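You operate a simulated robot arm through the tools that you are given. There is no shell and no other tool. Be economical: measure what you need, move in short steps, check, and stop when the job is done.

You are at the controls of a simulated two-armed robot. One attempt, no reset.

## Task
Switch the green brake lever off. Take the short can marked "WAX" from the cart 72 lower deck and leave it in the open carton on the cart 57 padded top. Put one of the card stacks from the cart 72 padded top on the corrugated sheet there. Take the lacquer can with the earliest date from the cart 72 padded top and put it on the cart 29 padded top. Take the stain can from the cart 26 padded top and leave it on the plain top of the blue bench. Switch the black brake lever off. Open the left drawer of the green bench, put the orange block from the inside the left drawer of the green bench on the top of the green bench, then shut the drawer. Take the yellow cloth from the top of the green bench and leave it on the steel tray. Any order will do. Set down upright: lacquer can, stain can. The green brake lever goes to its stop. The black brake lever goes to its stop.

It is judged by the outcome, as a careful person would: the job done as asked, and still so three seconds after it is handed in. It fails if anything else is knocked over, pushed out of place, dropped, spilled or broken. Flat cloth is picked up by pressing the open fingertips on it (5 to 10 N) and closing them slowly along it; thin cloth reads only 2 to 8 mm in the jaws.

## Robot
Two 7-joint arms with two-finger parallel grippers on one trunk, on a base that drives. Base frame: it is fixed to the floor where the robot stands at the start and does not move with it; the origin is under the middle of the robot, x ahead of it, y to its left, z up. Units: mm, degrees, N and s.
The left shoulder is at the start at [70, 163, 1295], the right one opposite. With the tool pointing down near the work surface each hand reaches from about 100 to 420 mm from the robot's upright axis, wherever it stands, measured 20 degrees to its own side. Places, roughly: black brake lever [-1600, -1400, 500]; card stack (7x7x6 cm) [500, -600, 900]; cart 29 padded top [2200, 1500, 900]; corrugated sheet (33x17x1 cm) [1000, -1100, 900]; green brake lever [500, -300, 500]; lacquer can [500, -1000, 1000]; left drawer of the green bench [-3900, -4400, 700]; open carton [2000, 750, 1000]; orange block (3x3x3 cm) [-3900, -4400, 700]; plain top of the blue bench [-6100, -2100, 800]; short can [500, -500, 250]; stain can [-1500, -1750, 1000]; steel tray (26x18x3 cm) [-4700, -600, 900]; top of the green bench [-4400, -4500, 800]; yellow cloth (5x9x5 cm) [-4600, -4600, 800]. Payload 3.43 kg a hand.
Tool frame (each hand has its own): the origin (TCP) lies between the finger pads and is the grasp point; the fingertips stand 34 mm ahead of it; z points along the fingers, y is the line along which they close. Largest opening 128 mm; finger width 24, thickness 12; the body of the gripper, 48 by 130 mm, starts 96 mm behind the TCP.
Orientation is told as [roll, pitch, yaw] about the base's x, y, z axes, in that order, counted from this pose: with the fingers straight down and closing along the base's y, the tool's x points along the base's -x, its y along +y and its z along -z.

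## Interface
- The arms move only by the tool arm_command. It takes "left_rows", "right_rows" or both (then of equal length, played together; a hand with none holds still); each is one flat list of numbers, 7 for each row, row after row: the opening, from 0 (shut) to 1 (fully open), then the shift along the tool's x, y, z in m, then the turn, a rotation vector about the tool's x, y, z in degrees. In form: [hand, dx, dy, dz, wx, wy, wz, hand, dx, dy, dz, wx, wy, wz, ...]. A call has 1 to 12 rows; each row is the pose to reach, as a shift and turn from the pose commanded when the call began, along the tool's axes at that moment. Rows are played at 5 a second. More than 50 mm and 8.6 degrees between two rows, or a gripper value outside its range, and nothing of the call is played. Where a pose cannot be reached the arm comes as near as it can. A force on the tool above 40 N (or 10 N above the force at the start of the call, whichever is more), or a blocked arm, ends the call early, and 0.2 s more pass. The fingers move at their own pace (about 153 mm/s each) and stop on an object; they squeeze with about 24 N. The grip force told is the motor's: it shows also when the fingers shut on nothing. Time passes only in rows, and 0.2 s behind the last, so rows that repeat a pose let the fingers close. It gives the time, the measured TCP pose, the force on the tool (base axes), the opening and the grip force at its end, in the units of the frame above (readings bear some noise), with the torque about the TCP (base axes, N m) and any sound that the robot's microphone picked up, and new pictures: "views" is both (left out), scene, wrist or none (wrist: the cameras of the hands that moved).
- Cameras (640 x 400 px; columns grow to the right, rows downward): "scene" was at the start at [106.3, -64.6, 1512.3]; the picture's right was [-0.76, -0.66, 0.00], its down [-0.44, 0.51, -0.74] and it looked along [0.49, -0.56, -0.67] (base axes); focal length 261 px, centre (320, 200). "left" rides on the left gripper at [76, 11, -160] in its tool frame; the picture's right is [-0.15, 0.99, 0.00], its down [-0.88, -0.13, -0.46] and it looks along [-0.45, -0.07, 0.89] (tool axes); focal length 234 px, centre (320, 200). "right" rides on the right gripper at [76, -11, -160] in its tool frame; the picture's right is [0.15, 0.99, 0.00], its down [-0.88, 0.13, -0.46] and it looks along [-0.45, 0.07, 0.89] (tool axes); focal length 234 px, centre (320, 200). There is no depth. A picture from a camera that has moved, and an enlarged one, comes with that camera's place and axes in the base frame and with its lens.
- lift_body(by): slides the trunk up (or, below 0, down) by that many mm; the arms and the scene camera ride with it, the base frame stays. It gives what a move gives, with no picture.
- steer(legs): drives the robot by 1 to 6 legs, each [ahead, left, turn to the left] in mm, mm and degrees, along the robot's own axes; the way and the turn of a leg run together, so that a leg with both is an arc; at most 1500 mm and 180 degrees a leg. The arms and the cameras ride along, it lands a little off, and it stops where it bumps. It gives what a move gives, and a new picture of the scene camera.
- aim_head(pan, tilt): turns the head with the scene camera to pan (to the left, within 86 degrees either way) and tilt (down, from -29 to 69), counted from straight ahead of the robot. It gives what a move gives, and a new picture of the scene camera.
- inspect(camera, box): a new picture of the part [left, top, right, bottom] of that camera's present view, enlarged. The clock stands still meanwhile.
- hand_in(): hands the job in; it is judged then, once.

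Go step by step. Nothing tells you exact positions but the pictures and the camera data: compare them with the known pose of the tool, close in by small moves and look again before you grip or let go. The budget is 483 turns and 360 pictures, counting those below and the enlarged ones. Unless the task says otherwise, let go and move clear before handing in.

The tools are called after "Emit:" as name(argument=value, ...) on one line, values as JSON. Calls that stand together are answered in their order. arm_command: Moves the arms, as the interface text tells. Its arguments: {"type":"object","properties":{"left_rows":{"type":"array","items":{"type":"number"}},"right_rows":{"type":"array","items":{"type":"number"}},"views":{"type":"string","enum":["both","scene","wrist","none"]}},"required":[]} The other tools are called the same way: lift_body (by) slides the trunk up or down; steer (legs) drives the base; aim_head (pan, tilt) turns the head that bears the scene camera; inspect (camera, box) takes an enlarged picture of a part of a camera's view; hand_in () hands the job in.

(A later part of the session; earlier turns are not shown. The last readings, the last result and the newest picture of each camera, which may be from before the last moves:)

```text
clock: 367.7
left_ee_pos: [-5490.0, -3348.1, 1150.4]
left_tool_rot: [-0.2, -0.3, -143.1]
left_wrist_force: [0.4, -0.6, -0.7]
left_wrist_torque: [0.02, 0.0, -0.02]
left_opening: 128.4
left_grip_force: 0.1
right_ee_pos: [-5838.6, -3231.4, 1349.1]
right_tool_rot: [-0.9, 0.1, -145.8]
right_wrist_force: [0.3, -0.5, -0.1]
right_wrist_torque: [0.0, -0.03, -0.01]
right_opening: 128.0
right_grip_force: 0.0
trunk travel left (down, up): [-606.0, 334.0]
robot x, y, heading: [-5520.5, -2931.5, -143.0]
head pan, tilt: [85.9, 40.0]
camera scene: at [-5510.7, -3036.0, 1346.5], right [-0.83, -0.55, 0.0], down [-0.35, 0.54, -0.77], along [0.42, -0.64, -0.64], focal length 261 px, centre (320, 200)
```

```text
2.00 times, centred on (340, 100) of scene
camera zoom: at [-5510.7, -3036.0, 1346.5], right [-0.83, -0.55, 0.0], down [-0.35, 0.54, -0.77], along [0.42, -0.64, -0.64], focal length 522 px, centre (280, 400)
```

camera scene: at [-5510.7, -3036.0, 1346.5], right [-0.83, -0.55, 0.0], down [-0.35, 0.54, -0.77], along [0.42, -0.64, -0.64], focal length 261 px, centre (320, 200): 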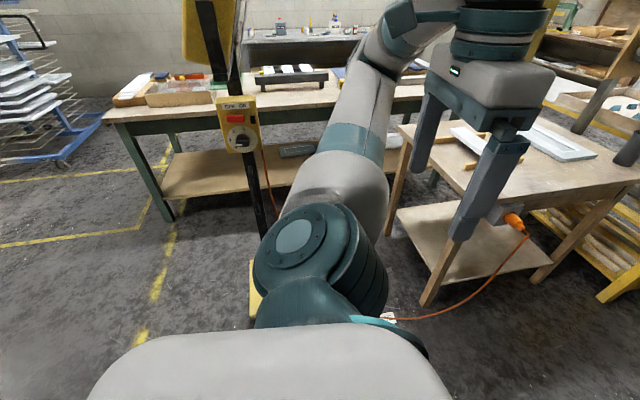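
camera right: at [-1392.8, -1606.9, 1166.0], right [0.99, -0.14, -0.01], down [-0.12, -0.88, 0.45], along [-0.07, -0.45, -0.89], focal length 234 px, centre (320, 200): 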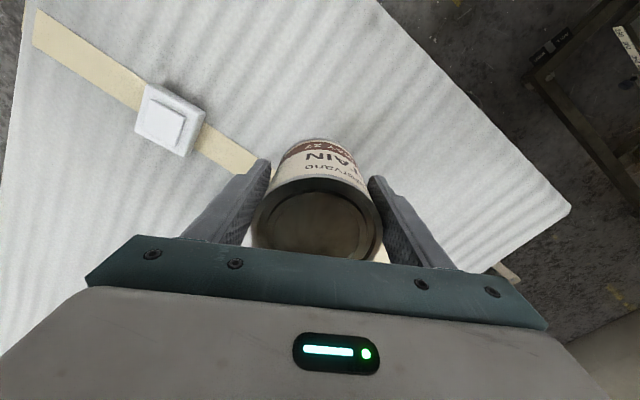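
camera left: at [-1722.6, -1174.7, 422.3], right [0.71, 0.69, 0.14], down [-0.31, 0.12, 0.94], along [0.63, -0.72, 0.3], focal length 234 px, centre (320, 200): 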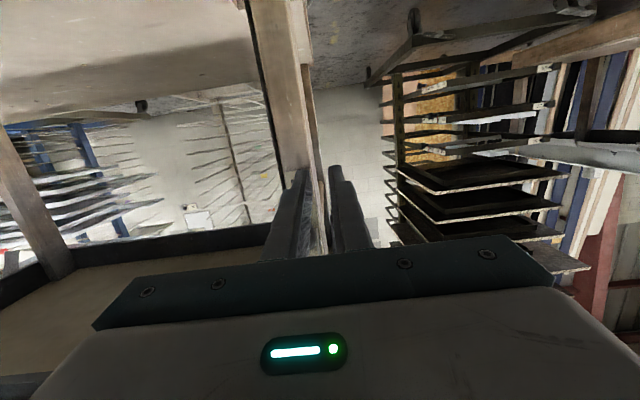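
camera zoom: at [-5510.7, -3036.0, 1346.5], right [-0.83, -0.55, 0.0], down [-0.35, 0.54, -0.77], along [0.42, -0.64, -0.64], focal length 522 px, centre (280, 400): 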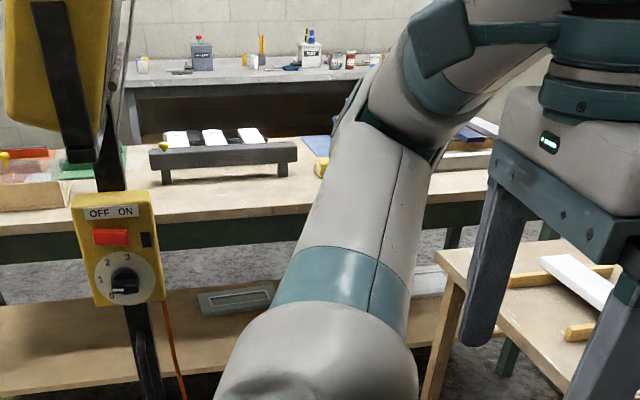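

The lamp stands vertical again on its base. I'll back away along the aisle before going round the green bench.

Emit:
steer(legs=[[-1400, 0, 0]])

Emit:
aim_head(pan=15, tilt=25)

```text
clock: 370.1
left_ee_pos: [-5296.6, -3192.5, 1147.7]
left_tool_rot: [0.1, 0.0, -144.8]
left_wrist_force: [0.1, -0.3, 0.2]
left_wrist_torque: [-0.02, -0.01, 0.04]
left_opening: 127.6
left_grip_force: 0.2
right_ee_pos: [-5639.0, -3073.0, 1349.0]
right_tool_rot: [-0.9, 0.1, -146.5]
right_wrist_force: [0.3, -0.2, -0.4]
right_wrist_torque: [-0.01, 0.05, 0.0]
right_opening: 127.9
right_grip_force: 0.1
trunk travel left (down, up): [-606.0, 334.0]
robot x, y, heading: [-5318.1, -2779.4, -143.1]
head pan, tilt: [85.9, 40.0]
stopped in leg 1: the robot was blocked; the commanded pose is now the measured one
camera scene: at [-5310.8, -2882.2, 1346.3], right [-0.84, -0.54, 0.0], down [-0.35, 0.54, -0.77], along [0.41, -0.64, -0.64], focal length 261 px, centre (320, 200)
```

scene: 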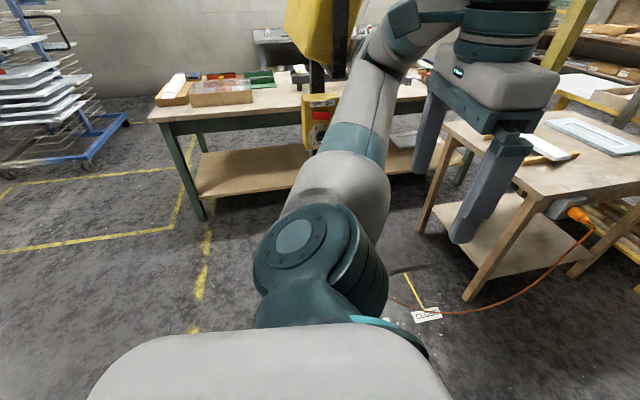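

```text
clock: 371.6
left_ee_pos: [-5297.7, -3193.5, 1148.7]
left_tool_rot: [0.4, 0.1, -144.6]
left_wrist_force: [-0.5, 0.3, -0.5]
left_wrist_torque: [-0.03, 0.02, -0.01]
left_opening: 128.0
left_grip_force: 0.1
right_ee_pos: [-5642.0, -3075.2, 1347.3]
right_tool_rot: [-0.8, 0.2, -146.4]
right_wrist_force: [0.7, 0.1, -0.3]
right_wrist_torque: [-0.01, -0.02, 0.0]
right_opening: 128.2
right_grip_force: 0.1
trunk travel left (down, up): [-606.0, 334.0]
robot x, y, heading: [-5313.9, -2773.4, -142.9]
head pan, tilt: [15.0, 25.0]
camera scene: at [-5416.0, -2884.3, 1369.2], right [-0.79, 0.62, 0.0], down [0.26, 0.34, -0.9], along [-0.56, -0.71, -0.43], focal length 261 px, centre (320, 200)
```

scene: 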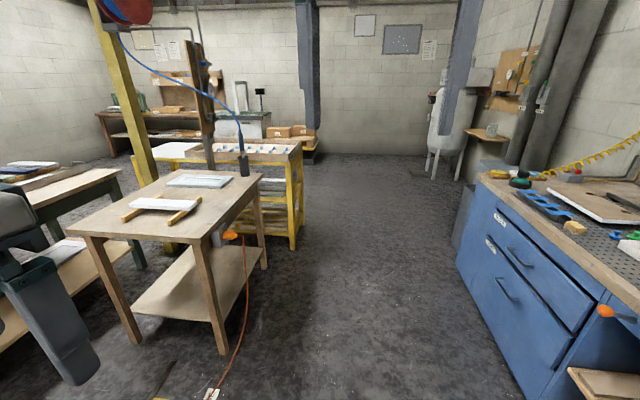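

The left elbow is near the lamp again. I'll slide right, away from it, before backing.

Emit:
steer(legs=[[0, -330, 0]])

Emit:
aim_head(pan=80, tilt=30)

```text
clock: 373.8
left_ee_pos: [-5492.6, -2924.2, 1150.9]
left_tool_rot: [0.2, -0.1, -144.6]
left_wrist_force: [-0.5, -0.9, -0.3]
left_wrist_torque: [0.03, 0.0, 0.0]
left_opening: 128.2
left_grip_force: 0.0
right_ee_pos: [-5837.1, -2806.3, 1348.8]
right_tool_rot: [-0.9, -0.2, -146.4]
right_wrist_force: [0.0, -0.4, 1.1]
right_wrist_torque: [0.01, 0.0, 0.03]
right_opening: 128.0
right_grip_force: 0.0
trunk travel left (down, up): [-606.0, 334.0]
robot x, y, heading: [-5514.0, -2511.1, -143.1]
head pan, tilt: [15.0, 25.0]
camera scene: at [-5609.9, -2614.4, 1369.8], right [-0.79, 0.62, 0.0], down [0.26, 0.33, -0.91], along [-0.56, -0.71, -0.42], focal length 261 px, centre (320, 200)
```

scene: 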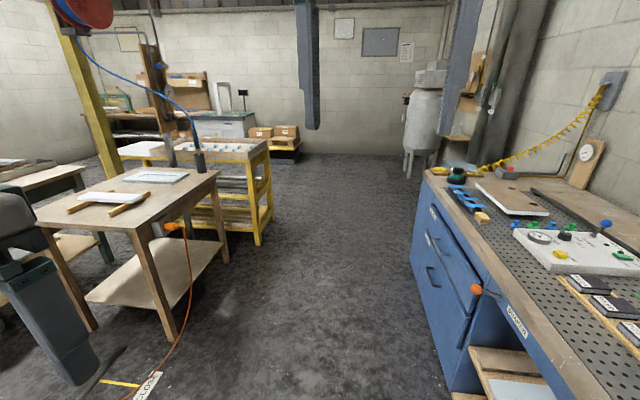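

```text
clock: 375.1
left_ee_pos: [-5492.8, -2923.7, 1150.6]
left_tool_rot: [0.2, -0.1, -144.5]
left_wrist_force: [0.8, 0.3, 0.0]
left_wrist_torque: [-0.01, 0.02, 0.02]
left_opening: 128.0
left_grip_force: 0.0
right_ee_pos: [-5836.5, -2805.9, 1349.1]
right_tool_rot: [-0.9, -0.2, -146.3]
right_wrist_force: [0.3, -0.1, 0.4]
right_wrist_torque: [-0.01, -0.03, 0.04]
right_opening: 128.0
right_grip_force: 0.0
trunk travel left (down, up): [-606.0, 334.0]
robot x, y, heading: [-5511.8, -2511.4, -143.4]
head pan, tilt: [80.0, 30.0]
camera scene: at [-5512.3, -2622.6, 1361.9], right [-0.89, -0.45, 0.0], down [-0.23, 0.45, -0.87], along [0.39, -0.77, -0.5], focal length 261 px, centre (320, 200)
```

scene: 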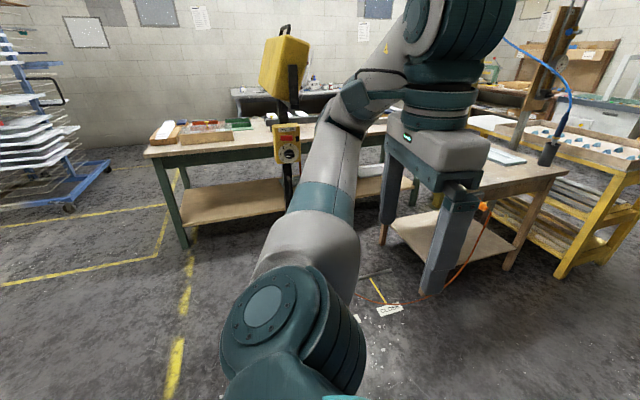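

The lamp is upright. I'll back down the aisle, now clear of it, and look at its base.

Emit:
steer(legs=[[-900, 0, 0]])

Emit:
aim_head(pan=50, tilt=30)

```text
clock: 379.8
left_ee_pos: [-4779.3, -2392.8, 1150.8]
left_tool_rot: [0.2, -0.1, -145.2]
left_wrist_force: [0.3, -0.2, 0.0]
left_wrist_torque: [0.0, 0.01, -0.03]
left_opening: 128.1
left_grip_force: 0.1
right_ee_pos: [-5121.6, -2271.8, 1349.5]
right_tool_rot: [-1.0, -0.1, -146.9]
right_wrist_force: [-0.5, 0.2, 0.3]
right_wrist_torque: [0.03, 0.01, 0.04]
right_opening: 127.9
right_grip_force: 0.1
trunk travel left (down, up): [-606.0, 334.0]
robot x, y, heading: [-4798.3, -1981.9, -143.7]
head pan, tilt: [80.0, 30.0]
camera scene: at [-4796.2, -2091.6, 1361.9], right [-0.9, -0.44, 0.0], down [-0.22, 0.45, -0.87], along [0.38, -0.78, -0.5], focal length 261 px, centre (320, 200)
```

scene: 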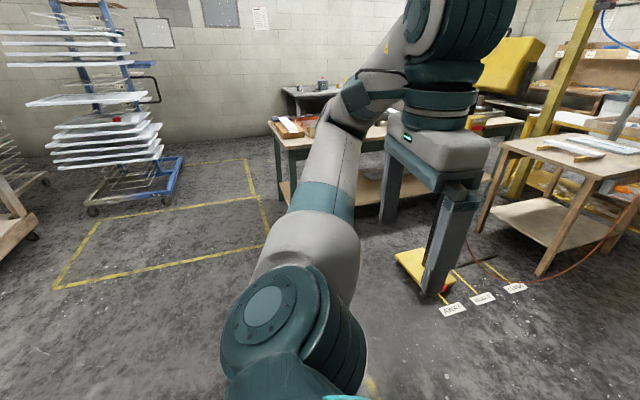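

```text
clock: 380.8
left_ee_pos: [-4781.0, -2392.8, 1151.2]
left_tool_rot: [0.2, 0.0, -145.1]
left_wrist_force: [-0.1, -0.2, -0.8]
left_wrist_torque: [-0.03, 0.0, -0.02]
left_opening: 128.1
left_grip_force: 0.1
right_ee_pos: [-5123.4, -2270.5, 1348.8]
right_tool_rot: [-0.9, -0.2, -147.1]
right_wrist_force: [0.1, 0.2, 0.0]
right_wrist_torque: [0.01, 0.02, -0.01]
right_opening: 128.0
right_grip_force: 0.0
trunk travel left (down, up): [-606.0, 334.0]
robot x, y, heading: [-4800.9, -1980.4, -143.6]
head pan, tilt: [50.0, 30.0]
camera scene: at [-4842.1, -2100.8, 1361.9], right [-1.0, 0.07, 0.0], down [0.03, 0.5, -0.87], along [-0.06, -0.86, -0.5], focal length 261 px, centre (320, 200)
```

scene: 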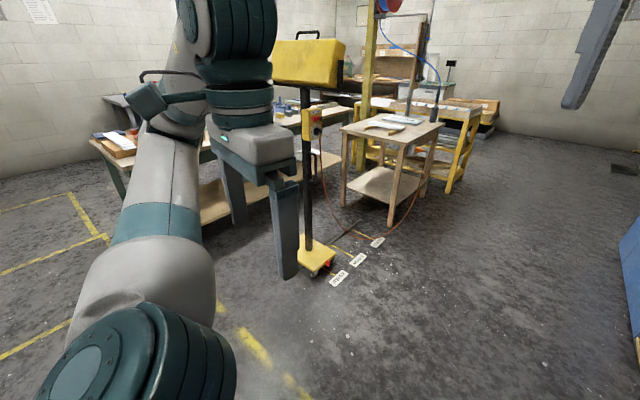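

Emit:
inspect(camera="scene", box=[270, 210, 410, 300])

```text
4.44 times, centred on (340, 255) of scene
camera zoom: at [-4842.1, -2100.8, 1361.9], right [-1.0, 0.07, 0.0], down [0.03, 0.5, -0.87], along [-0.06, -0.86, -0.5], focal length 1161 px, centre (231, -44)
```

zoom: 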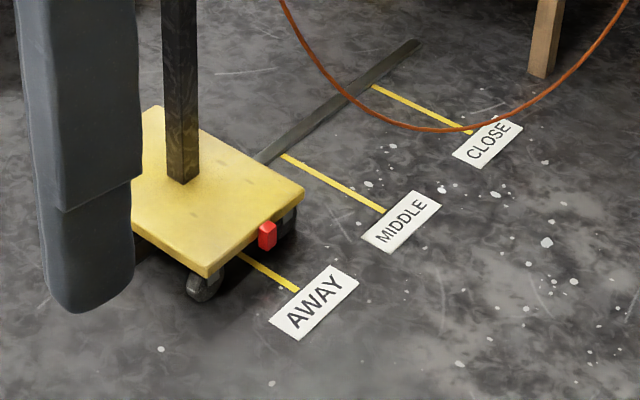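

The lamp stands at its AWAY mark on its rail, as it was before. Now I'll turn and back through the gap past the green bench's end.

Emit:
steer(legs=[[0, 0, -81], [-1400, 80, 0]])

Emit:
aim_head(pan=60, tilt=35)

```text
clock: 391.4
left_ee_pos: [-4253.7, -3128.8, 1149.1]
left_tool_rot: [0.2, -0.1, 132.8]
left_wrist_force: [-0.1, -0.2, -0.4]
left_wrist_torque: [0.0, 0.03, -0.01]
left_opening: 128.2
left_grip_force: 0.1
right_ee_pos: [-4179.8, -2772.7, 1349.8]
right_tool_rot: [-0.9, -0.2, 131.0]
right_wrist_force: [-0.2, 0.3, 0.4]
right_wrist_torque: [0.01, 0.02, 0.02]
right_opening: 128.2
right_grip_force: 0.0
trunk travel left (down, up): [-606.0, 334.0]
robot x, y, heading: [-3843.7, -3050.8, 134.2]
head pan, tilt: [50.0, 30.0]
camera scene: at [-3969.1, -3026.4, 1361.9], right [-0.07, 1.0, 0.0], down [0.5, 0.04, -0.87], along [-0.86, -0.06, -0.5], focal length 261 px, centre (320, 200)
```

scene: 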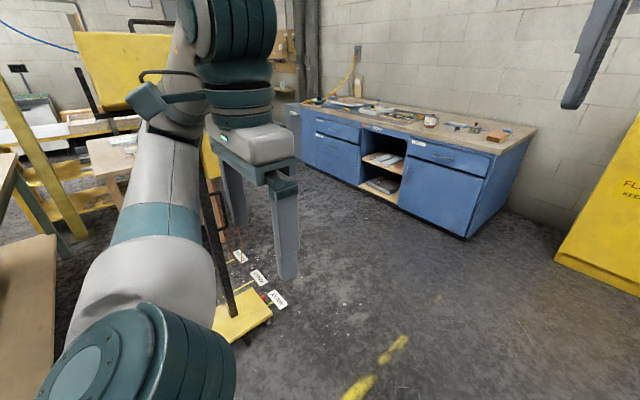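

```text
clock: 392.1
left_ee_pos: [-4252.6, -3129.0, 1150.2]
left_tool_rot: [0.2, -0.1, 132.8]
left_wrist_force: [-0.8, 0.5, -0.1]
left_wrist_torque: [0.0, 0.0, -0.06]
left_opening: 128.0
left_grip_force: 0.1
right_ee_pos: [-4179.8, -2772.3, 1349.0]
right_tool_rot: [-0.9, -0.1, 131.0]
right_wrist_force: [-0.1, -0.1, -1.1]
right_wrist_torque: [-0.01, 0.01, -0.05]
right_opening: 127.9
right_grip_force: 0.1
trunk travel left (down, up): [-606.0, 334.0]
robot x, y, heading: [-3844.1, -3050.4, 134.3]
head pan, tilt: [60.0, 35.0]
camera scene: at [-3964.2, -3041.4, 1354.1], right [-0.25, 0.97, 0.0], down [0.56, 0.14, -0.82], along [-0.79, -0.2, -0.57], focal length 261 px, centre (320, 200)
```

scene: 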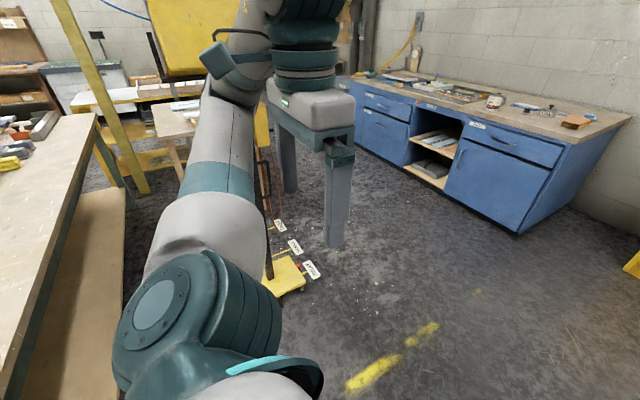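

I'll continue backing through the gap, staying between the bench end and the tray rack.

Emit:
aim_head(pan=80, tilt=35)

Emit:
steer(legs=[[-1380, 50, 0]])

```text
clock: 392.9
left_ee_pos: [-4252.6, -3129.9, 1149.3]
left_tool_rot: [0.2, -0.2, 132.7]
left_wrist_force: [1.0, 0.9, -0.2]
left_wrist_torque: [-0.02, -0.01, -0.01]
left_opening: 128.1
left_grip_force: 0.0
right_ee_pos: [-4180.0, -2772.5, 1349.3]
right_tool_rot: [-0.9, 0.0, 131.1]
right_wrist_force: [0.2, -0.5, -0.6]
right_wrist_torque: [0.01, -0.01, -0.04]
right_opening: 128.0
right_grip_force: 0.0
trunk travel left (down, up): [-606.0, 334.0]
robot x, y, heading: [-3847.6, -3055.0, 134.1]
head pan, tilt: [80.0, 35.0]
camera scene: at [-3951.7, -3069.2, 1354.1], right [-0.56, 0.83, 0.0], down [0.47, 0.32, -0.82], along [-0.68, -0.46, -0.57], focal length 261 px, centre (320, 200)
```

scene: 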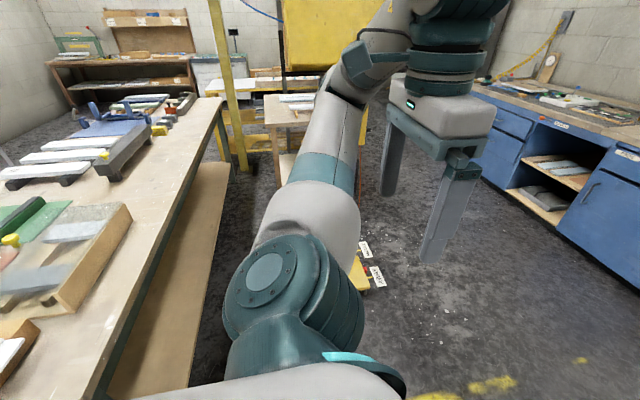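

```text
clock: 399.9
left_ee_pos: [-3302.4, -4171.3, 1149.2]
left_tool_rot: [0.1, 0.0, 133.4]
left_wrist_force: [-0.1, -1.1, -0.3]
left_wrist_torque: [-0.01, 0.0, -0.02]
left_opening: 128.2
left_grip_force: 0.0
right_ee_pos: [-3232.8, -3813.2, 1348.9]
right_tool_rot: [-0.9, -0.1, 131.6]
right_wrist_force: [0.4, 0.8, 0.3]
right_wrist_torque: [0.03, -0.03, 0.02]
right_opening: 127.9
right_grip_force: 0.1
trunk travel left (down, up): [-606.0, 334.0]
robot x, y, heading: [-2892.6, -4090.3, 134.9]
head pan, tilt: [80.0, 35.0]
camera scene: at [-3001.8, -4107.9, 1354.1], right [-0.57, 0.82, 0.0], down [0.47, 0.33, -0.82], along [-0.67, -0.47, -0.57], focal length 261 px, centre (320, 200)
```

scene: 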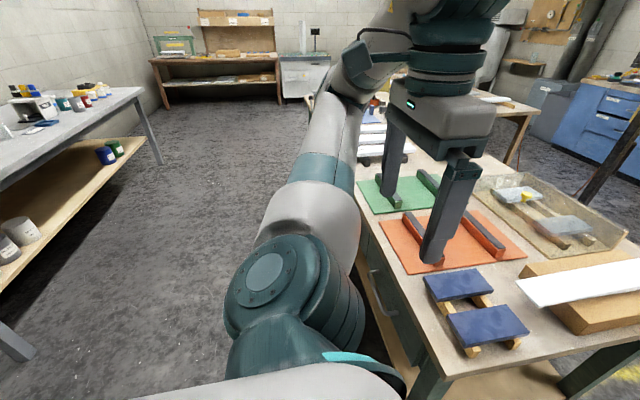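

The drawer front faces this side. I'll slide left to face the drawers.

Emit:
steer(legs=[[-100, 700, 0]])

Emit:
aim_head(pan=0, tilt=45)

```text
clock: 403.8
left_ee_pos: [-3727.2, -4747.5, 1150.3]
left_tool_rot: [0.2, -0.3, 134.1]
left_wrist_force: [0.2, 0.5, 0.0]
left_wrist_torque: [0.01, -0.01, -0.01]
left_opening: 128.1
left_grip_force: 0.1
right_ee_pos: [-3663.7, -4389.5, 1349.9]
right_tool_rot: [-0.9, -0.1, 132.5]
right_wrist_force: [-0.3, -0.3, -0.5]
right_wrist_torque: [0.01, 0.03, 0.02]
right_opening: 127.9
right_grip_force: 0.1
trunk travel left (down, up): [-606.0, 334.0]
robot x, y, heading: [-3322.8, -4664.5, 135.7]
head pan, tilt: [80.0, 35.0]
camera scene: at [-3428.3, -4681.7, 1354.1], right [-0.58, 0.81, 0.0], down [0.47, 0.33, -0.82], along [-0.67, -0.48, -0.57], focal length 261 px, centre (320, 200)
```

scene: 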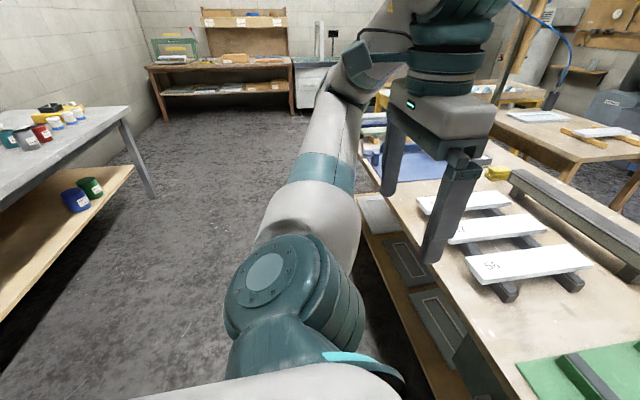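

```text
clock: 405.4
left_ee_pos: [-3728.5, -4749.3, 1150.9]
left_tool_rot: [0.2, -0.1, 134.3]
left_wrist_force: [0.7, -0.1, 0.6]
left_wrist_torque: [0.0, 0.03, 0.0]
left_opening: 128.1
left_grip_force: 0.0
right_ee_pos: [-3664.3, -4390.6, 1349.7]
right_tool_rot: [-1.0, -0.1, 132.5]
right_wrist_force: [-0.7, 0.4, -0.1]
right_wrist_torque: [-0.04, 0.0, 0.0]
right_opening: 128.2
right_grip_force: 0.1
trunk travel left (down, up): [-606.0, 334.0]
robot x, y, heading: [-3320.8, -4663.1, 135.6]
head pan, tilt: [0.0, 45.0]
camera scene: at [-3415.1, -4573.6, 1339.3], right [0.7, 0.72, 0.0], down [0.51, -0.49, -0.71], along [-0.51, 0.49, -0.71], focal length 261 px, centre (320, 200)
```

scene: 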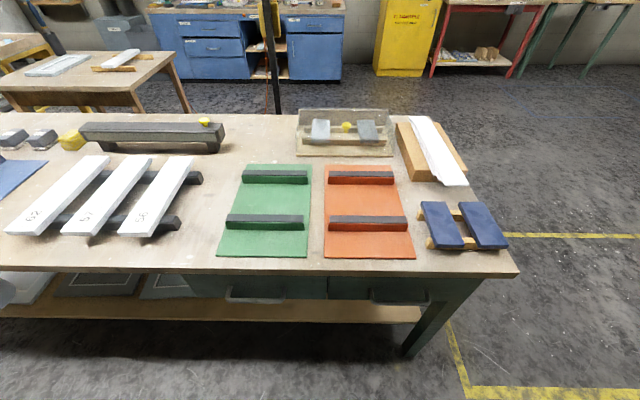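

There are two drawers; the left handle is near (-3738,-4486,720), and the yellow cloth is at about (-4543,-4646). I'll back off to make room and lower the trunk.

Emit:
steer(legs=[[-330, -118, 0]])

Emit:
lift_body(by=-325)

Emit:
aim_head(pan=15, tilt=15)

Emit:
inspect(camera="scene", box=[240, 140, 480, 300])

```text
clock: 407.6
left_ee_pos: [-3411.5, -4894.5, 1149.6]
left_tool_rot: [0.2, -0.1, 134.3]
left_wrist_force: [-0.2, -0.1, -0.1]
left_wrist_torque: [-0.01, -0.02, 0.01]
left_opening: 128.3
left_grip_force: 0.1
right_ee_pos: [-3347.1, -4536.0, 1349.4]
right_tool_rot: [-0.9, 0.0, 132.4]
right_wrist_force: [0.8, -0.9, -0.5]
right_wrist_torque: [-0.03, 0.01, 0.03]
right_opening: 128.3
right_grip_force: 0.0
trunk travel left (down, up): [-606.0, 334.0]
robot x, y, heading: [-3005.9, -4809.8, 135.9]
head pan, tilt: [0.0, 45.0]
camera scene: at [-3097.9, -4719.3, 1339.2], right [0.7, 0.72, 0.0], down [0.51, -0.49, -0.71], along [-0.51, 0.49, -0.71], focal length 261 px, centre (320, 200)
```

scene: 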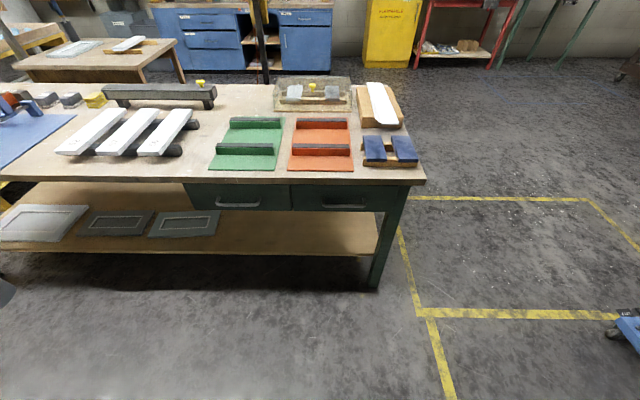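

```text
clock: 410.9
left_ee_pos: [-3410.8, -4895.0, 824.9]
left_tool_rot: [0.2, 0.0, 134.3]
left_wrist_force: [-0.2, 0.5, 0.2]
left_wrist_torque: [0.02, 0.0, 0.03]
left_opening: 128.1
left_grip_force: 0.0
right_ee_pos: [-3346.7, -4536.0, 1024.9]
right_tool_rot: [-1.0, -0.1, 132.4]
right_wrist_force: [0.4, 0.0, -0.3]
right_wrist_torque: [0.01, -0.01, -0.03]
right_opening: 127.9
right_grip_force: 0.0
trunk travel left (down, up): [-281.0, 659.0]
robot x, y, heading: [-3000.3, -4808.0, 135.9]
head pan, tilt: [0.0, 45.0]
```

```text
clock: 411.8
left_ee_pos: [-3411.7, -4894.1, 825.6]
left_tool_rot: [0.1, -0.1, 134.4]
left_wrist_force: [0.2, 0.0, -0.2]
left_wrist_torque: [0.04, 0.0, -0.02]
left_opening: 127.8
left_grip_force: 0.1
right_ee_pos: [-3347.2, -4537.0, 1024.7]
right_tool_rot: [-1.0, -0.1, 132.4]
right_wrist_force: [0.8, 0.0, -0.2]
right_wrist_torque: [0.0, -0.02, 0.02]
right_opening: 128.0
right_grip_force: 0.0
trunk travel left (down, up): [-281.0, 659.0]
robot x, y, heading: [-3006.7, -4810.7, 135.6]
head pan, tilt: [15.0, 15.0]
camera scene: at [-3121.0, -4730.4, 1061.0], right [0.49, 0.87, 0.0], down [0.23, -0.13, -0.97], along [-0.84, 0.47, -0.26], focal length 261 px, centre (320, 200)
```

scene: 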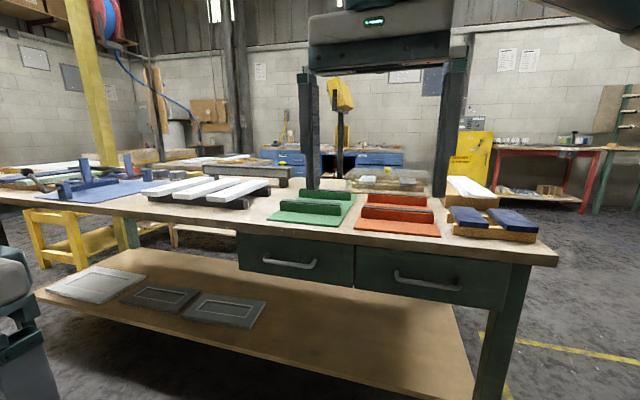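

```text
2.50 times, centred on (360, 220) of scene
camera zoom: at [-3121.0, -4730.4, 1061.0], right [0.49, 0.87, 0.0], down [0.23, -0.13, -0.97], along [-0.84, 0.47, -0.26], focal length 653 px, centre (220, 150)
```

zoom: 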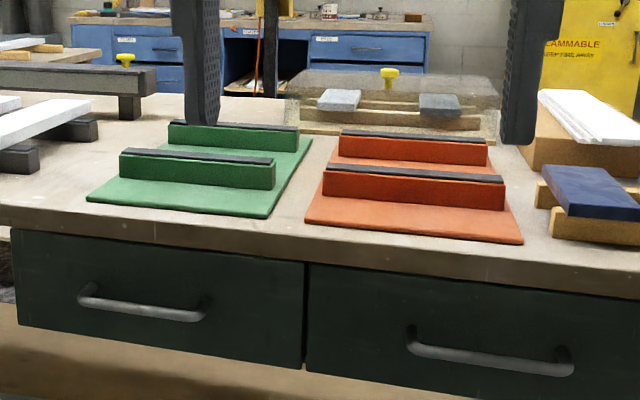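

The left handle is a horizontal bar at about (-3709,-4493,725). I'll bring the left hand level and forward, in two steps: pitch first, then roll so it closes vertically.

Emit:
arm_command(left_rows=[0.6, -0.03, -0.005, 0, 0, -7.5, 0, 0.6, -0.06, -0.01, 0, 0, -15, 0, 0.6, -0.1, -0.015, 0, 0, -22.5, 0, 0.6, -0.13, -0.02, 0, 0, -30, 0, 0.6, -0.17, -0.025, 0, 0, -37.5, 0, 0.6, -0.21, -0.03, 0, 0, -45, 0, 0.6, -0.25, -0.035, 0, 0, -52.5, 0, 0.6, -0.28, -0.04, 0, 0, -60, 0, 0.6, -0.31, -0.045, 0, 0, -67.5, 0, 0.6, -0.34, -0.05, 0, 0, -75, 0, 0.6, -0.37, -0.055, 0, 0, -82.5, 0, 0.6, -0.4, -0.06, 0, 0, -90, 0], views="none")

Emit:
arm_command(left_rows=[0.6, 0, 0, 0, 0, 0, -8, 0.6, 0, 0, 0, 0, 0, -16, 0.6, 0, 0, 0, 0, 0, -24, 0.6, 0, 0, 0, 0, 0, -32, 0.6, 0, 0, 0, 0, 0, -40, 0.6, 0, 0, 0, 0, 0, -48, 0.6, 0, 0, 0, 0, 0, -56, 0.6, 0, 0, 0, 0, 0, -64, 0.6, 0, 0, 0, 0, 0, -72, 0.6, 0, 0, 0, 0, 0, -80, 0.6, 0, 0, 0, 0, 0, -88, 0.6, 0, 0, 0, 0, 0, -90], views="both")

```text
clock: 414.4
left_ee_pos: [-3632.0, -4575.8, 824.7]
left_tool_rot: [8.2, -84.6, 123.2]
left_wrist_force: [0.0, 0.7, 0.3]
left_wrist_torque: [-0.01, 0.03, 0.03]
left_opening: 76.5
left_grip_force: 0.1
left hand out of reach, approached as far as the arm can: row 4, 5, 6, 7, 8, 9, 10, 11, 12
right_ee_pos: [-3346.4, -4536.7, 1024.2]
right_tool_rot: [-1.0, -0.1, 132.5]
right_wrist_force: [0.2, -0.8, -0.3]
right_wrist_torque: [0.01, 0.0, 0.03]
right_opening: 127.7
right_grip_force: 0.0
trunk travel left (down, up): [-281.0, 659.0]
robot x, y, heading: [-3005.3, -4810.8, 135.7]
head pan, tilt: [15.0, 15.0]
```

```text
clock: 417.0
left_ee_pos: [-3632.1, -4578.5, 823.8]
left_tool_rot: [-84.6, -0.6, -138.6]
left_wrist_force: [0.1, 0.4, 0.1]
left_wrist_torque: [-0.01, -0.01, -0.02]
left_opening: 77.0
left_grip_force: 0.0
right_ee_pos: [-3347.1, -4535.2, 1025.2]
right_tool_rot: [-0.9, 0.0, 132.5]
right_wrist_force: [-0.8, 0.1, 0.0]
right_wrist_torque: [0.01, -0.01, 0.0]
right_opening: 128.0
right_grip_force: 0.1
trunk travel left (down, up): [-281.0, 659.0]
robot x, y, heading: [-3001.6, -4810.3, 135.8]
head pan, tilt: [15.0, 15.0]
camera scene: at [-3121.0, -4730.3, 1061.1], right [0.49, 0.87, 0.0], down [0.23, -0.13, -0.97], along [-0.84, 0.47, -0.26], focal length 261 px, centre (320, 200)
camera left: at [-3471.9, -4647.3, 826.7], right [-0.06, -0.17, -0.98], down [-0.37, -0.91, 0.18], along [-0.93, 0.37, -0.01], focal length 234 px, centre (320, 200)
```

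scene: 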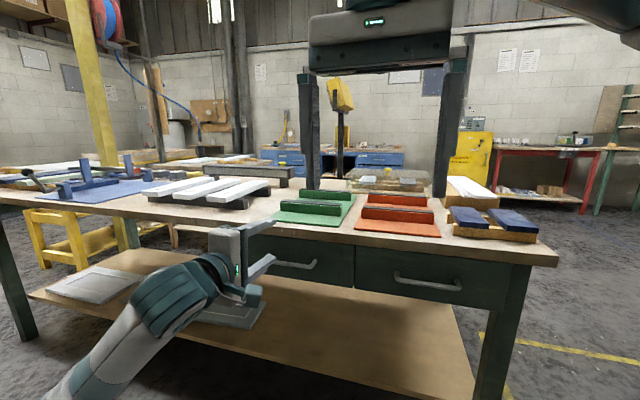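
left: 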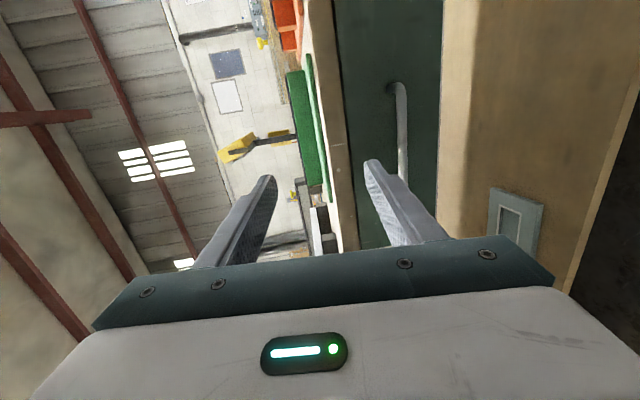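

The hand is level with vertical closing, laterally lined up with the handle (centre near (-3750,-4476,700)). I'll lower by 124 mm and look.

Emit:
lift_body(by=-124)

Emit:
inspect(camera="left", box=[160, 0, 480, 300])

Emit:
inspect(camera="scene", box=[200, 120, 440, 300])

```text
clock: 418.5
left_ee_pos: [-3631.3, -4577.8, 700.6]
left_tool_rot: [-84.4, -0.7, -138.7]
left_wrist_force: [-0.1, -0.3, 0.1]
left_wrist_torque: [0.02, -0.04, -0.03]
left_opening: 76.8
left_grip_force: 0.1
right_ee_pos: [-3347.2, -4537.0, 900.5]
right_tool_rot: [-1.0, -0.1, 132.5]
right_wrist_force: [0.3, -0.2, 0.0]
right_wrist_torque: [0.03, 0.0, 0.01]
right_opening: 127.8
right_grip_force: 0.0
trunk travel left (down, up): [-157.0, 783.0]
robot x, y, heading: [-3005.5, -4809.7, 135.8]
head pan, tilt: [15.0, 15.0]
```

```text
1.33 times, centred on (320, 150) of left
camera zoom: at [-3471.7, -4647.3, 702.7], right [-0.06, -0.18, -0.98], down [-0.37, -0.91, 0.18], along [-0.93, 0.37, -0.01], focal length 312 px, centre (320, 267)
```

zoom: 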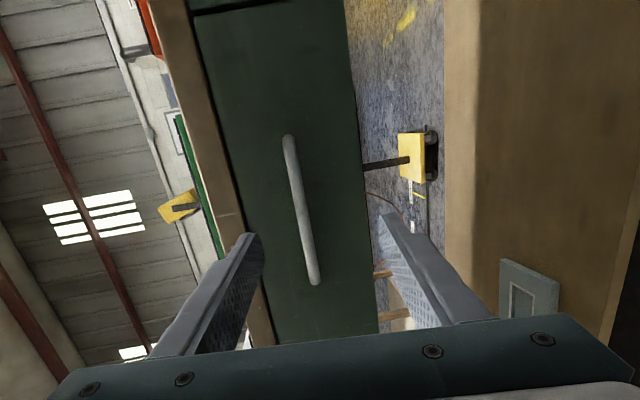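

```text
2.22 times, centred on (320, 210) of scene
camera zoom: at [-3120.8, -4730.4, 937.2], right [0.49, 0.87, 0.0], down [0.23, -0.13, -0.97], along [-0.84, 0.47, -0.26], focal length 580 px, centre (320, 178)
```

zoom: 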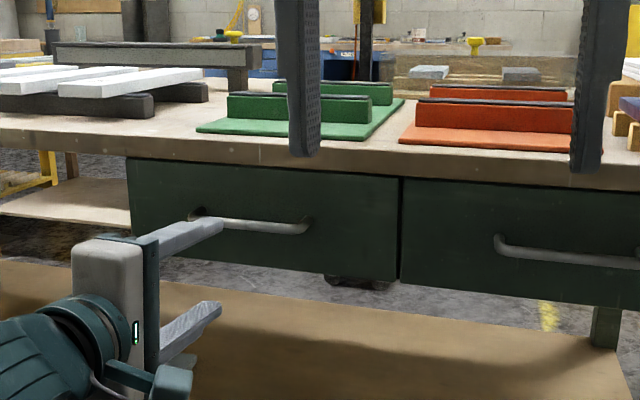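

The handle centre is at z≈708. I'll raise 7 mm and drive forward so the bar comes between the fingers.

Emit:
lift_body(by=7)

Emit:
steer(legs=[[132, 0, 0]])

Emit:
inspect(camera="left", box=[160, 0, 480, 300])

```text
clock: 419.1
left_ee_pos: [-3632.1, -4578.5, 707.3]
left_tool_rot: [-84.5, -0.7, -138.7]
left_wrist_force: [0.2, 0.4, 0.5]
left_wrist_torque: [0.03, -0.02, -0.03]
left_opening: 76.6
left_grip_force: 0.0
right_ee_pos: [-3345.4, -4535.2, 906.6]
right_tool_rot: [-0.9, -0.1, 132.4]
right_wrist_force: [-0.3, 0.0, -0.5]
right_wrist_torque: [0.0, 0.0, 0.0]
right_opening: 128.0
right_grip_force: 0.0
trunk travel left (down, up): [-164.0, 776.0]
robot x, y, heading: [-3005.1, -4808.9, 135.6]
head pan, tilt: [15.0, 15.0]
```

```text
clock: 420.4
left_ee_pos: [-3722.1, -4490.1, 708.9]
left_tool_rot: [-84.9, -0.7, -138.8]
left_wrist_force: [0.1, -0.3, -0.2]
left_wrist_torque: [0.0, -0.02, 0.03]
left_opening: 76.7
left_grip_force: 0.0
right_ee_pos: [-3436.8, -4446.1, 908.6]
right_tool_rot: [-0.9, 0.0, 132.3]
right_wrist_force: [-0.4, -0.3, -0.7]
right_wrist_torque: [-0.01, 0.0, -0.02]
right_opening: 127.9
right_grip_force: 0.0
trunk travel left (down, up): [-164.0, 776.0]
robot x, y, heading: [-3094.7, -4724.6, 135.6]
head pan, tilt: [15.0, 15.0]
stopped in leg 1: the force on the tool passed its limit at 68 N (the readings are from after the stop); the commanded pose is now the measured one
camera scene: at [-3212.1, -4640.8, 944.1], right [0.49, 0.87, 0.0], down [0.23, -0.13, -0.97], along [-0.84, 0.47, -0.26], focal length 261 px, centre (320, 200)
```

scene: 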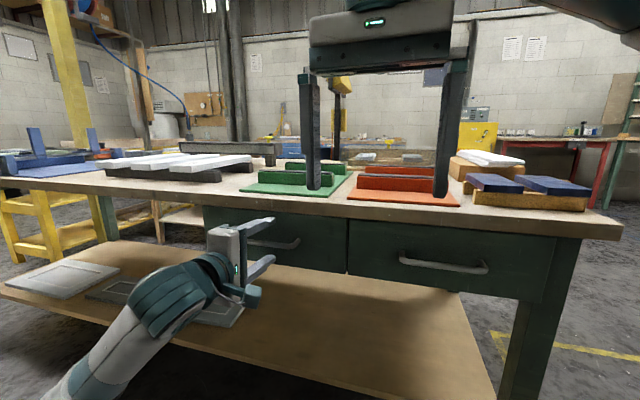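

```text
1.33 times, centred on (320, 150) of left
camera zoom: at [-3561.0, -4558.9, 710.6], right [-0.06, -0.17, -0.98], down [-0.37, -0.91, 0.18], along [-0.93, 0.37, -0.01], focal length 312 px, centre (320, 267)
```

zoom: 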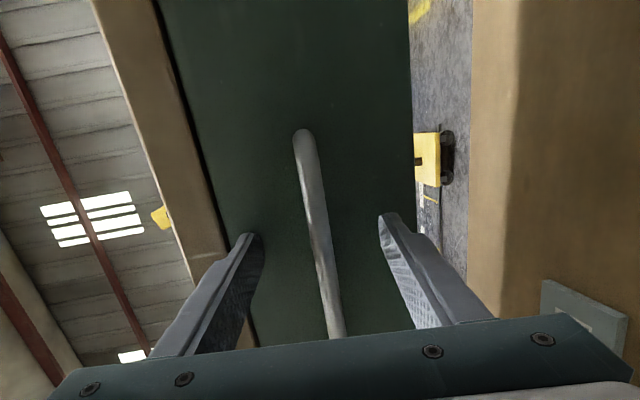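

The fingertips touched the drawer face, with the bar between the fingers. I'll ease back 3 mm and close on the bar.

Emit:
arm_command(left_rows=[0.5, 0, 0, -0.003, 0, 0, 0, 0.3, 0, 0, -0.003, 0, 0, 0, 0.15, 0, 0, -0.003, 0, 0, 0, 0.0, 0, 0, -0.003, 0, 0, 0, 0.0, 0, 0, -0.003, 0, 0, 0], views="wrist")

```text
clock: 421.6
left_ee_pos: [-3722.9, -4489.6, 707.8]
left_tool_rot: [-84.7, -0.8, -138.8]
left_wrist_force: [8.9, -5.8, -16.4]
left_wrist_torque: [0.7, -0.84, 0.52]
left_opening: 12.2
left_grip_force: 44.5
right_ee_pos: [-3439.6, -4446.5, 906.8]
right_tool_rot: [-0.9, -0.1, 132.3]
right_wrist_force: [0.3, -0.7, -0.2]
right_wrist_torque: [0.0, 0.01, 0.0]
right_opening: 128.1
right_grip_force: 0.1
trunk travel left (down, up): [-164.0, 776.0]
robot x, y, heading: [-3094.6, -4719.7, 135.8]
head pan, tilt: [15.0, 15.0]
camera left: at [-3561.2, -4558.9, 709.1], right [-0.06, -0.17, -0.98], down [-0.37, -0.91, 0.18], along [-0.93, 0.37, -0.01], focal length 234 px, centre (320, 200)
```

left: 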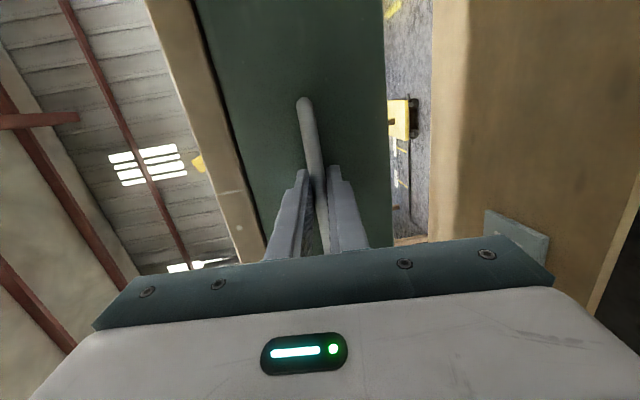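

The bar is gripped. I'll pull the drawer open by backing the base.

Emit:
steer(legs=[[-130, 0, 0]])

Emit:
steer(legs=[[-110, 0, 0]])

```text
clock: 422.9
left_ee_pos: [-3630.9, -4580.5, 707.9]
left_tool_rot: [-84.7, -0.8, -138.5]
left_wrist_force: [-0.3, -1.4, -20.6]
left_wrist_torque: [0.73, -0.85, -0.04]
left_opening: 11.8
left_grip_force: 44.6
right_ee_pos: [-3346.2, -4536.8, 906.8]
right_tool_rot: [-1.0, 0.0, 132.4]
right_wrist_force: [0.4, 0.0, 0.4]
right_wrist_torque: [0.0, 0.01, 0.03]
right_opening: 128.0
right_grip_force: 0.1
trunk travel left (down, up): [-164.0, 776.0]
robot x, y, heading: [-3005.9, -4807.9, 135.8]
head pan, tilt: [15.0, 15.0]
camera scene: at [-3121.1, -4731.3, 943.8], right [0.49, 0.87, 0.0], down [0.23, -0.13, -0.97], along [-0.84, 0.47, -0.26], focal length 261 px, centre (320, 200)
```

scene: 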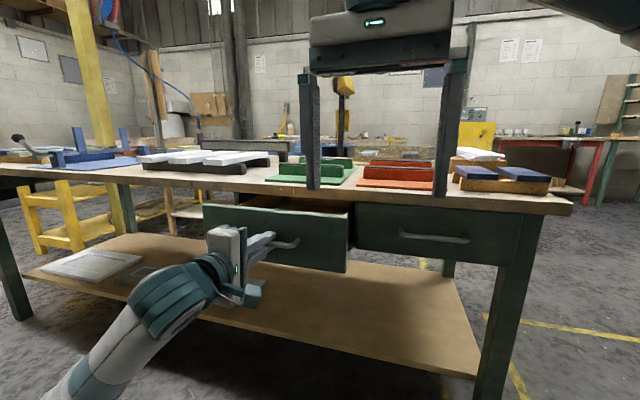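

```text
clock: 424.1
left_ee_pos: [-3552.1, -4660.2, 708.6]
left_tool_rot: [-84.6, -0.7, -138.4]
left_wrist_force: [-7.2, -9.0, -10.6]
left_wrist_torque: [0.71, -0.83, 0.37]
left_opening: 12.0
left_grip_force: 44.1
right_ee_pos: [-3267.4, -4615.5, 906.2]
right_tool_rot: [-0.9, -0.1, 132.5]
right_wrist_force: [-1.3, 0.5, -0.3]
right_wrist_torque: [-0.03, -0.01, -0.05]
right_opening: 127.9
right_grip_force: 0.0
trunk travel left (down, up): [-164.0, 776.0]
robot x, y, heading: [-2924.6, -4891.6, 136.1]
head pan, tilt: [15.0, 15.0]
camera scene: at [-3042.1, -4809.2, 943.9], right [0.49, 0.87, 0.0], down [0.23, -0.13, -0.97], along [-0.84, 0.47, -0.26], focal length 261 px, centre (320, 200)
```

scene: 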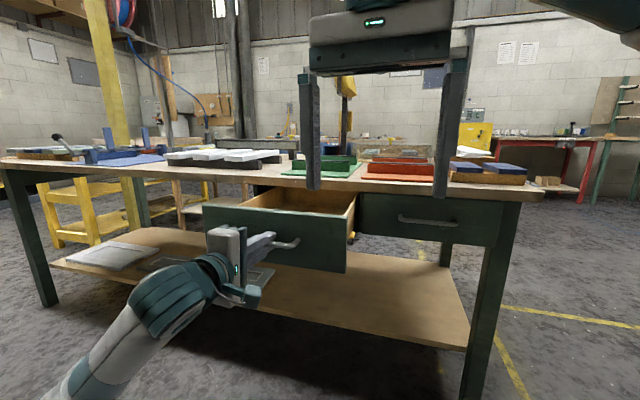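

The drawer is open about 245 mm. I'll look inside with the right wrist camera.

Emit:
inspect(camera="right", box=[0, 0, 640, 400])

```text
1.00 times, centred on (320, 200) of right (not enlarged: the box is as wide or as high as the picture)
camera zoom: at [-3211.2, -4666.9, 1066.6], right [-0.63, -0.78, -0.02], down [-0.7, 0.56, 0.45], along [-0.34, 0.3, -0.89], focal length 234 px, centre (320, 200)
```

zoom: 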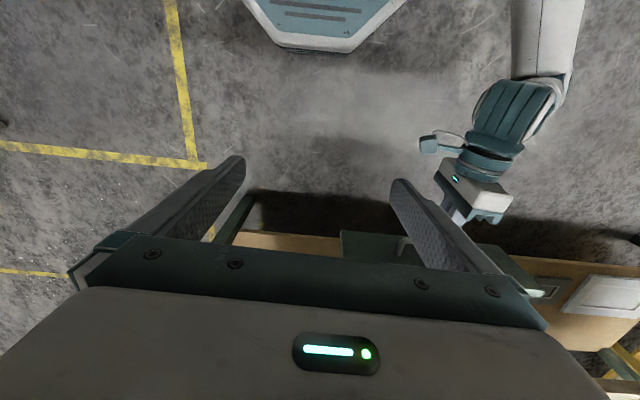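

Emit:
arm_command(right_rows=[1, -0.035, 0.03, -0.025, 0, 0, 0, 1, -0.07, 0.06, -0.05, 0, 0, 0, 1, -0.105, 0.09, -0.075, 0, 0, 0, 1, -0.14, 0.12, -0.1, 0, 0, 0, 1, -0.175, 0.15, -0.125, 0, 0, 0, 1, -0.2, 0.17, -0.15, 0, 0, 0, 1, -0.2, 0.17, -0.15, 0, 0, 0], views="wrist")

```text
refused: row 1 steps farther than a row can; nothing moved
```

Emit:
arm_command(right_rows=[1, -0.03, 0.025, -0.02, 0, 0, 0, 1, -0.06, 0.05, -0.04, 0, 0, 0, 1, -0.09, 0.075, -0.06, 0, 0, 0, 1, -0.12, 0.1, -0.08, 0, 0, 0, 1, -0.15, 0.125, -0.1, 0, 0, 0, 1, -0.18, 0.15, -0.12, 0, 0, 0, 1, -0.2, 0.17, -0.14, 0, 0, 0], views="wrist")

```text
clock: 425.7
left_ee_pos: [-3552.4, -4659.4, 708.0]
left_tool_rot: [-84.6, -0.7, -138.4]
left_wrist_force: [-4.0, -4.4, -7.5]
left_wrist_torque: [0.79, -0.78, -0.05]
left_opening: 11.9
left_grip_force: 45.0
right_ee_pos: [-3366.6, -4604.1, 943.7]
right_tool_rot: [-0.9, 0.0, 132.6]
right_wrist_force: [0.1, -1.5, -0.4]
right_wrist_torque: [-0.01, 0.02, 0.01]
right_opening: 128.2
right_grip_force: 0.0
right hand out of reach, approached as far as the arm can: row 3, 4, 5, 6, 7
trunk travel left (down, up): [-164.0, 776.0]
robot x, y, heading: [-2926.6, -4886.3, 135.9]
head pan, tilt: [15.0, 15.0]
camera right: at [-3310.1, -4656.2, 1103.5], right [-0.63, -0.78, -0.02], down [-0.7, 0.56, 0.45], along [-0.34, 0.3, -0.89], focal length 234 px, centre (320, 200)
```

right: 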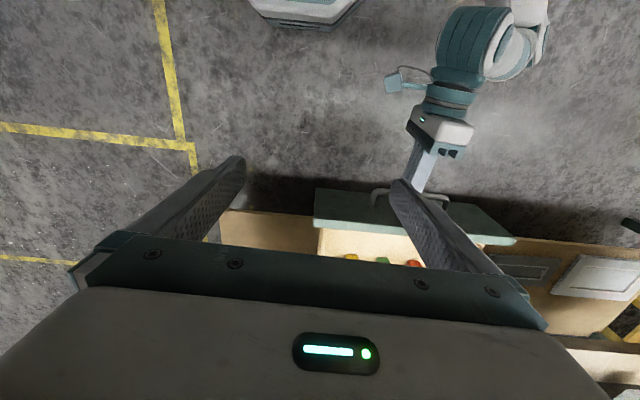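

Small coloured blocks are visible in the drawer. I'll release the handle, back the hand off and raise the trunk for a better look.

Emit:
arm_command(left_rows=[0.2, 0, 0, 0, 0, 0, 0, 0.4, 0, 0, 0, 0, 0, 0, 0.5, 0, 0, 0, 0, 0, 0], views="none")

Emit:
steer(legs=[[-110, 0, 0]])

Emit:
lift_body(by=350)

Emit:
aim_head(pan=10, tilt=40)

```text
clock: 426.5
left_ee_pos: [-3551.7, -4658.7, 709.2]
left_tool_rot: [-84.7, -0.8, -138.4]
left_wrist_force: [0.8, 0.2, 0.4]
left_wrist_torque: [-0.01, 0.0, 0.01]
left_opening: 64.1
left_grip_force: 0.0
right_ee_pos: [-3367.2, -4605.3, 943.6]
right_tool_rot: [-0.9, -0.1, 132.5]
right_wrist_force: [-0.5, 0.1, 1.1]
right_wrist_torque: [0.0, -0.01, 0.04]
right_opening: 127.9
right_grip_force: 0.0
trunk travel left (down, up): [-164.0, 776.0]
robot x, y, heading: [-2922.7, -4887.8, 135.9]
head pan, tilt: [15.0, 15.0]
```

```text
clock: 427.7
left_ee_pos: [-3472.3, -4736.0, 708.6]
left_tool_rot: [-84.7, -0.8, -138.4]
left_wrist_force: [-0.6, -0.3, -0.5]
left_wrist_torque: [-0.01, 0.01, 0.0]
left_opening: 64.0
left_grip_force: 0.0
right_ee_pos: [-3287.0, -4680.9, 944.7]
right_tool_rot: [-0.8, 0.0, 132.4]
right_wrist_force: [0.3, -0.3, -0.5]
right_wrist_torque: [0.0, 0.01, 0.01]
right_opening: 127.8
right_grip_force: 0.0
trunk travel left (down, up): [-164.0, 776.0]
robot x, y, heading: [-2846.1, -4966.9, 135.7]
head pan, tilt: [15.0, 15.0]
camera scene: at [-2961.5, -4885.6, 944.2], right [0.49, 0.87, 0.0], down [0.23, -0.13, -0.97], along [-0.84, 0.47, -0.26], focal length 261 px, centre (320, 200)
```

scene: 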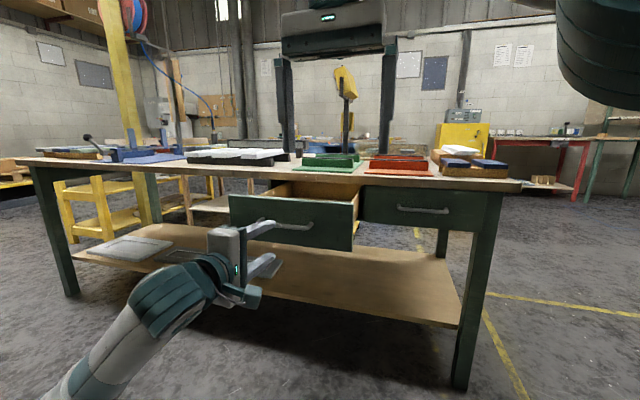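

```text
clock: 431.1
left_ee_pos: [-3472.7, -4735.3, 1058.4]
left_tool_rot: [-84.7, -0.8, -138.5]
left_wrist_force: [-0.9, 0.8, -0.3]
left_wrist_torque: [0.04, 0.02, -0.01]
left_opening: 63.9
left_grip_force: 0.1
right_ee_pos: [-3287.1, -4680.9, 1294.6]
right_tool_rot: [-0.9, -0.1, 132.4]
right_wrist_force: [-0.5, 0.4, -0.1]
right_wrist_torque: [-0.02, -0.03, -0.01]
right_opening: 128.3
right_grip_force: 0.1
trunk travel left (down, up): [-514.0, 426.0]
robot x, y, heading: [-2846.0, -4963.4, 135.7]
head pan, tilt: [15.0, 15.0]
```

```text
clock: 432.0
left_ee_pos: [-3471.8, -4734.9, 1059.1]
left_tool_rot: [-84.7, -0.9, -138.5]
left_wrist_force: [0.0, -0.8, 0.1]
left_wrist_torque: [0.03, 0.01, 0.01]
left_opening: 64.0
left_grip_force: 0.0
right_ee_pos: [-3286.9, -4681.2, 1293.5]
right_tool_rot: [-0.8, -0.2, 132.4]
right_wrist_force: [0.0, 0.5, 0.1]
right_wrist_torque: [-0.01, 0.01, 0.02]
right_opening: 128.0
right_grip_force: 0.1
trunk travel left (down, up): [-514.0, 426.0]
robot x, y, heading: [-2847.7, -4963.5, 135.7]
head pan, tilt: [10.0, 40.0]
camera scene: at [-2950.8, -4883.1, 1254.6], right [0.56, 0.83, 0.0], down [0.53, -0.36, -0.77], along [-0.63, 0.43, -0.64], focal length 261 px, centre (320, 200)
```

scene: 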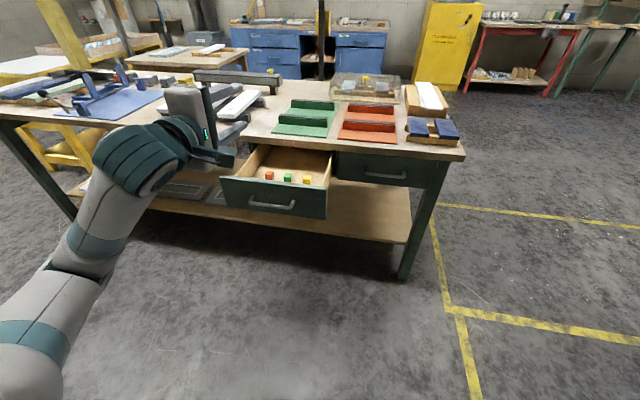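

Emit:
inspect(camera="scene", box=[220, 130, 340, 220])

```text
4.44 times, centred on (280, 175) of scene
camera zoom: at [-2950.8, -4883.1, 1254.6], right [0.56, 0.83, 0.0], down [0.53, -0.36, -0.77], along [-0.63, 0.43, -0.64], focal length 1161 px, centre (498, 311)
```

zoom: 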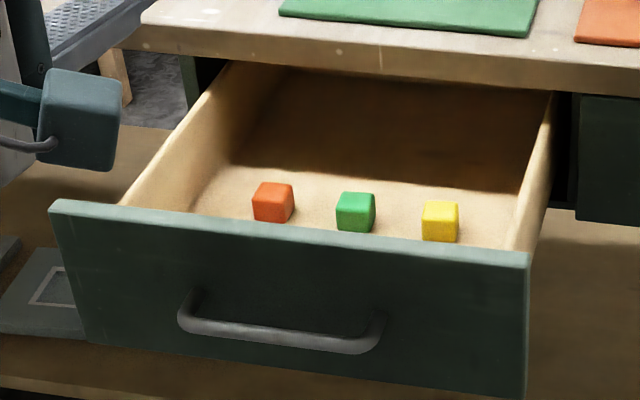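

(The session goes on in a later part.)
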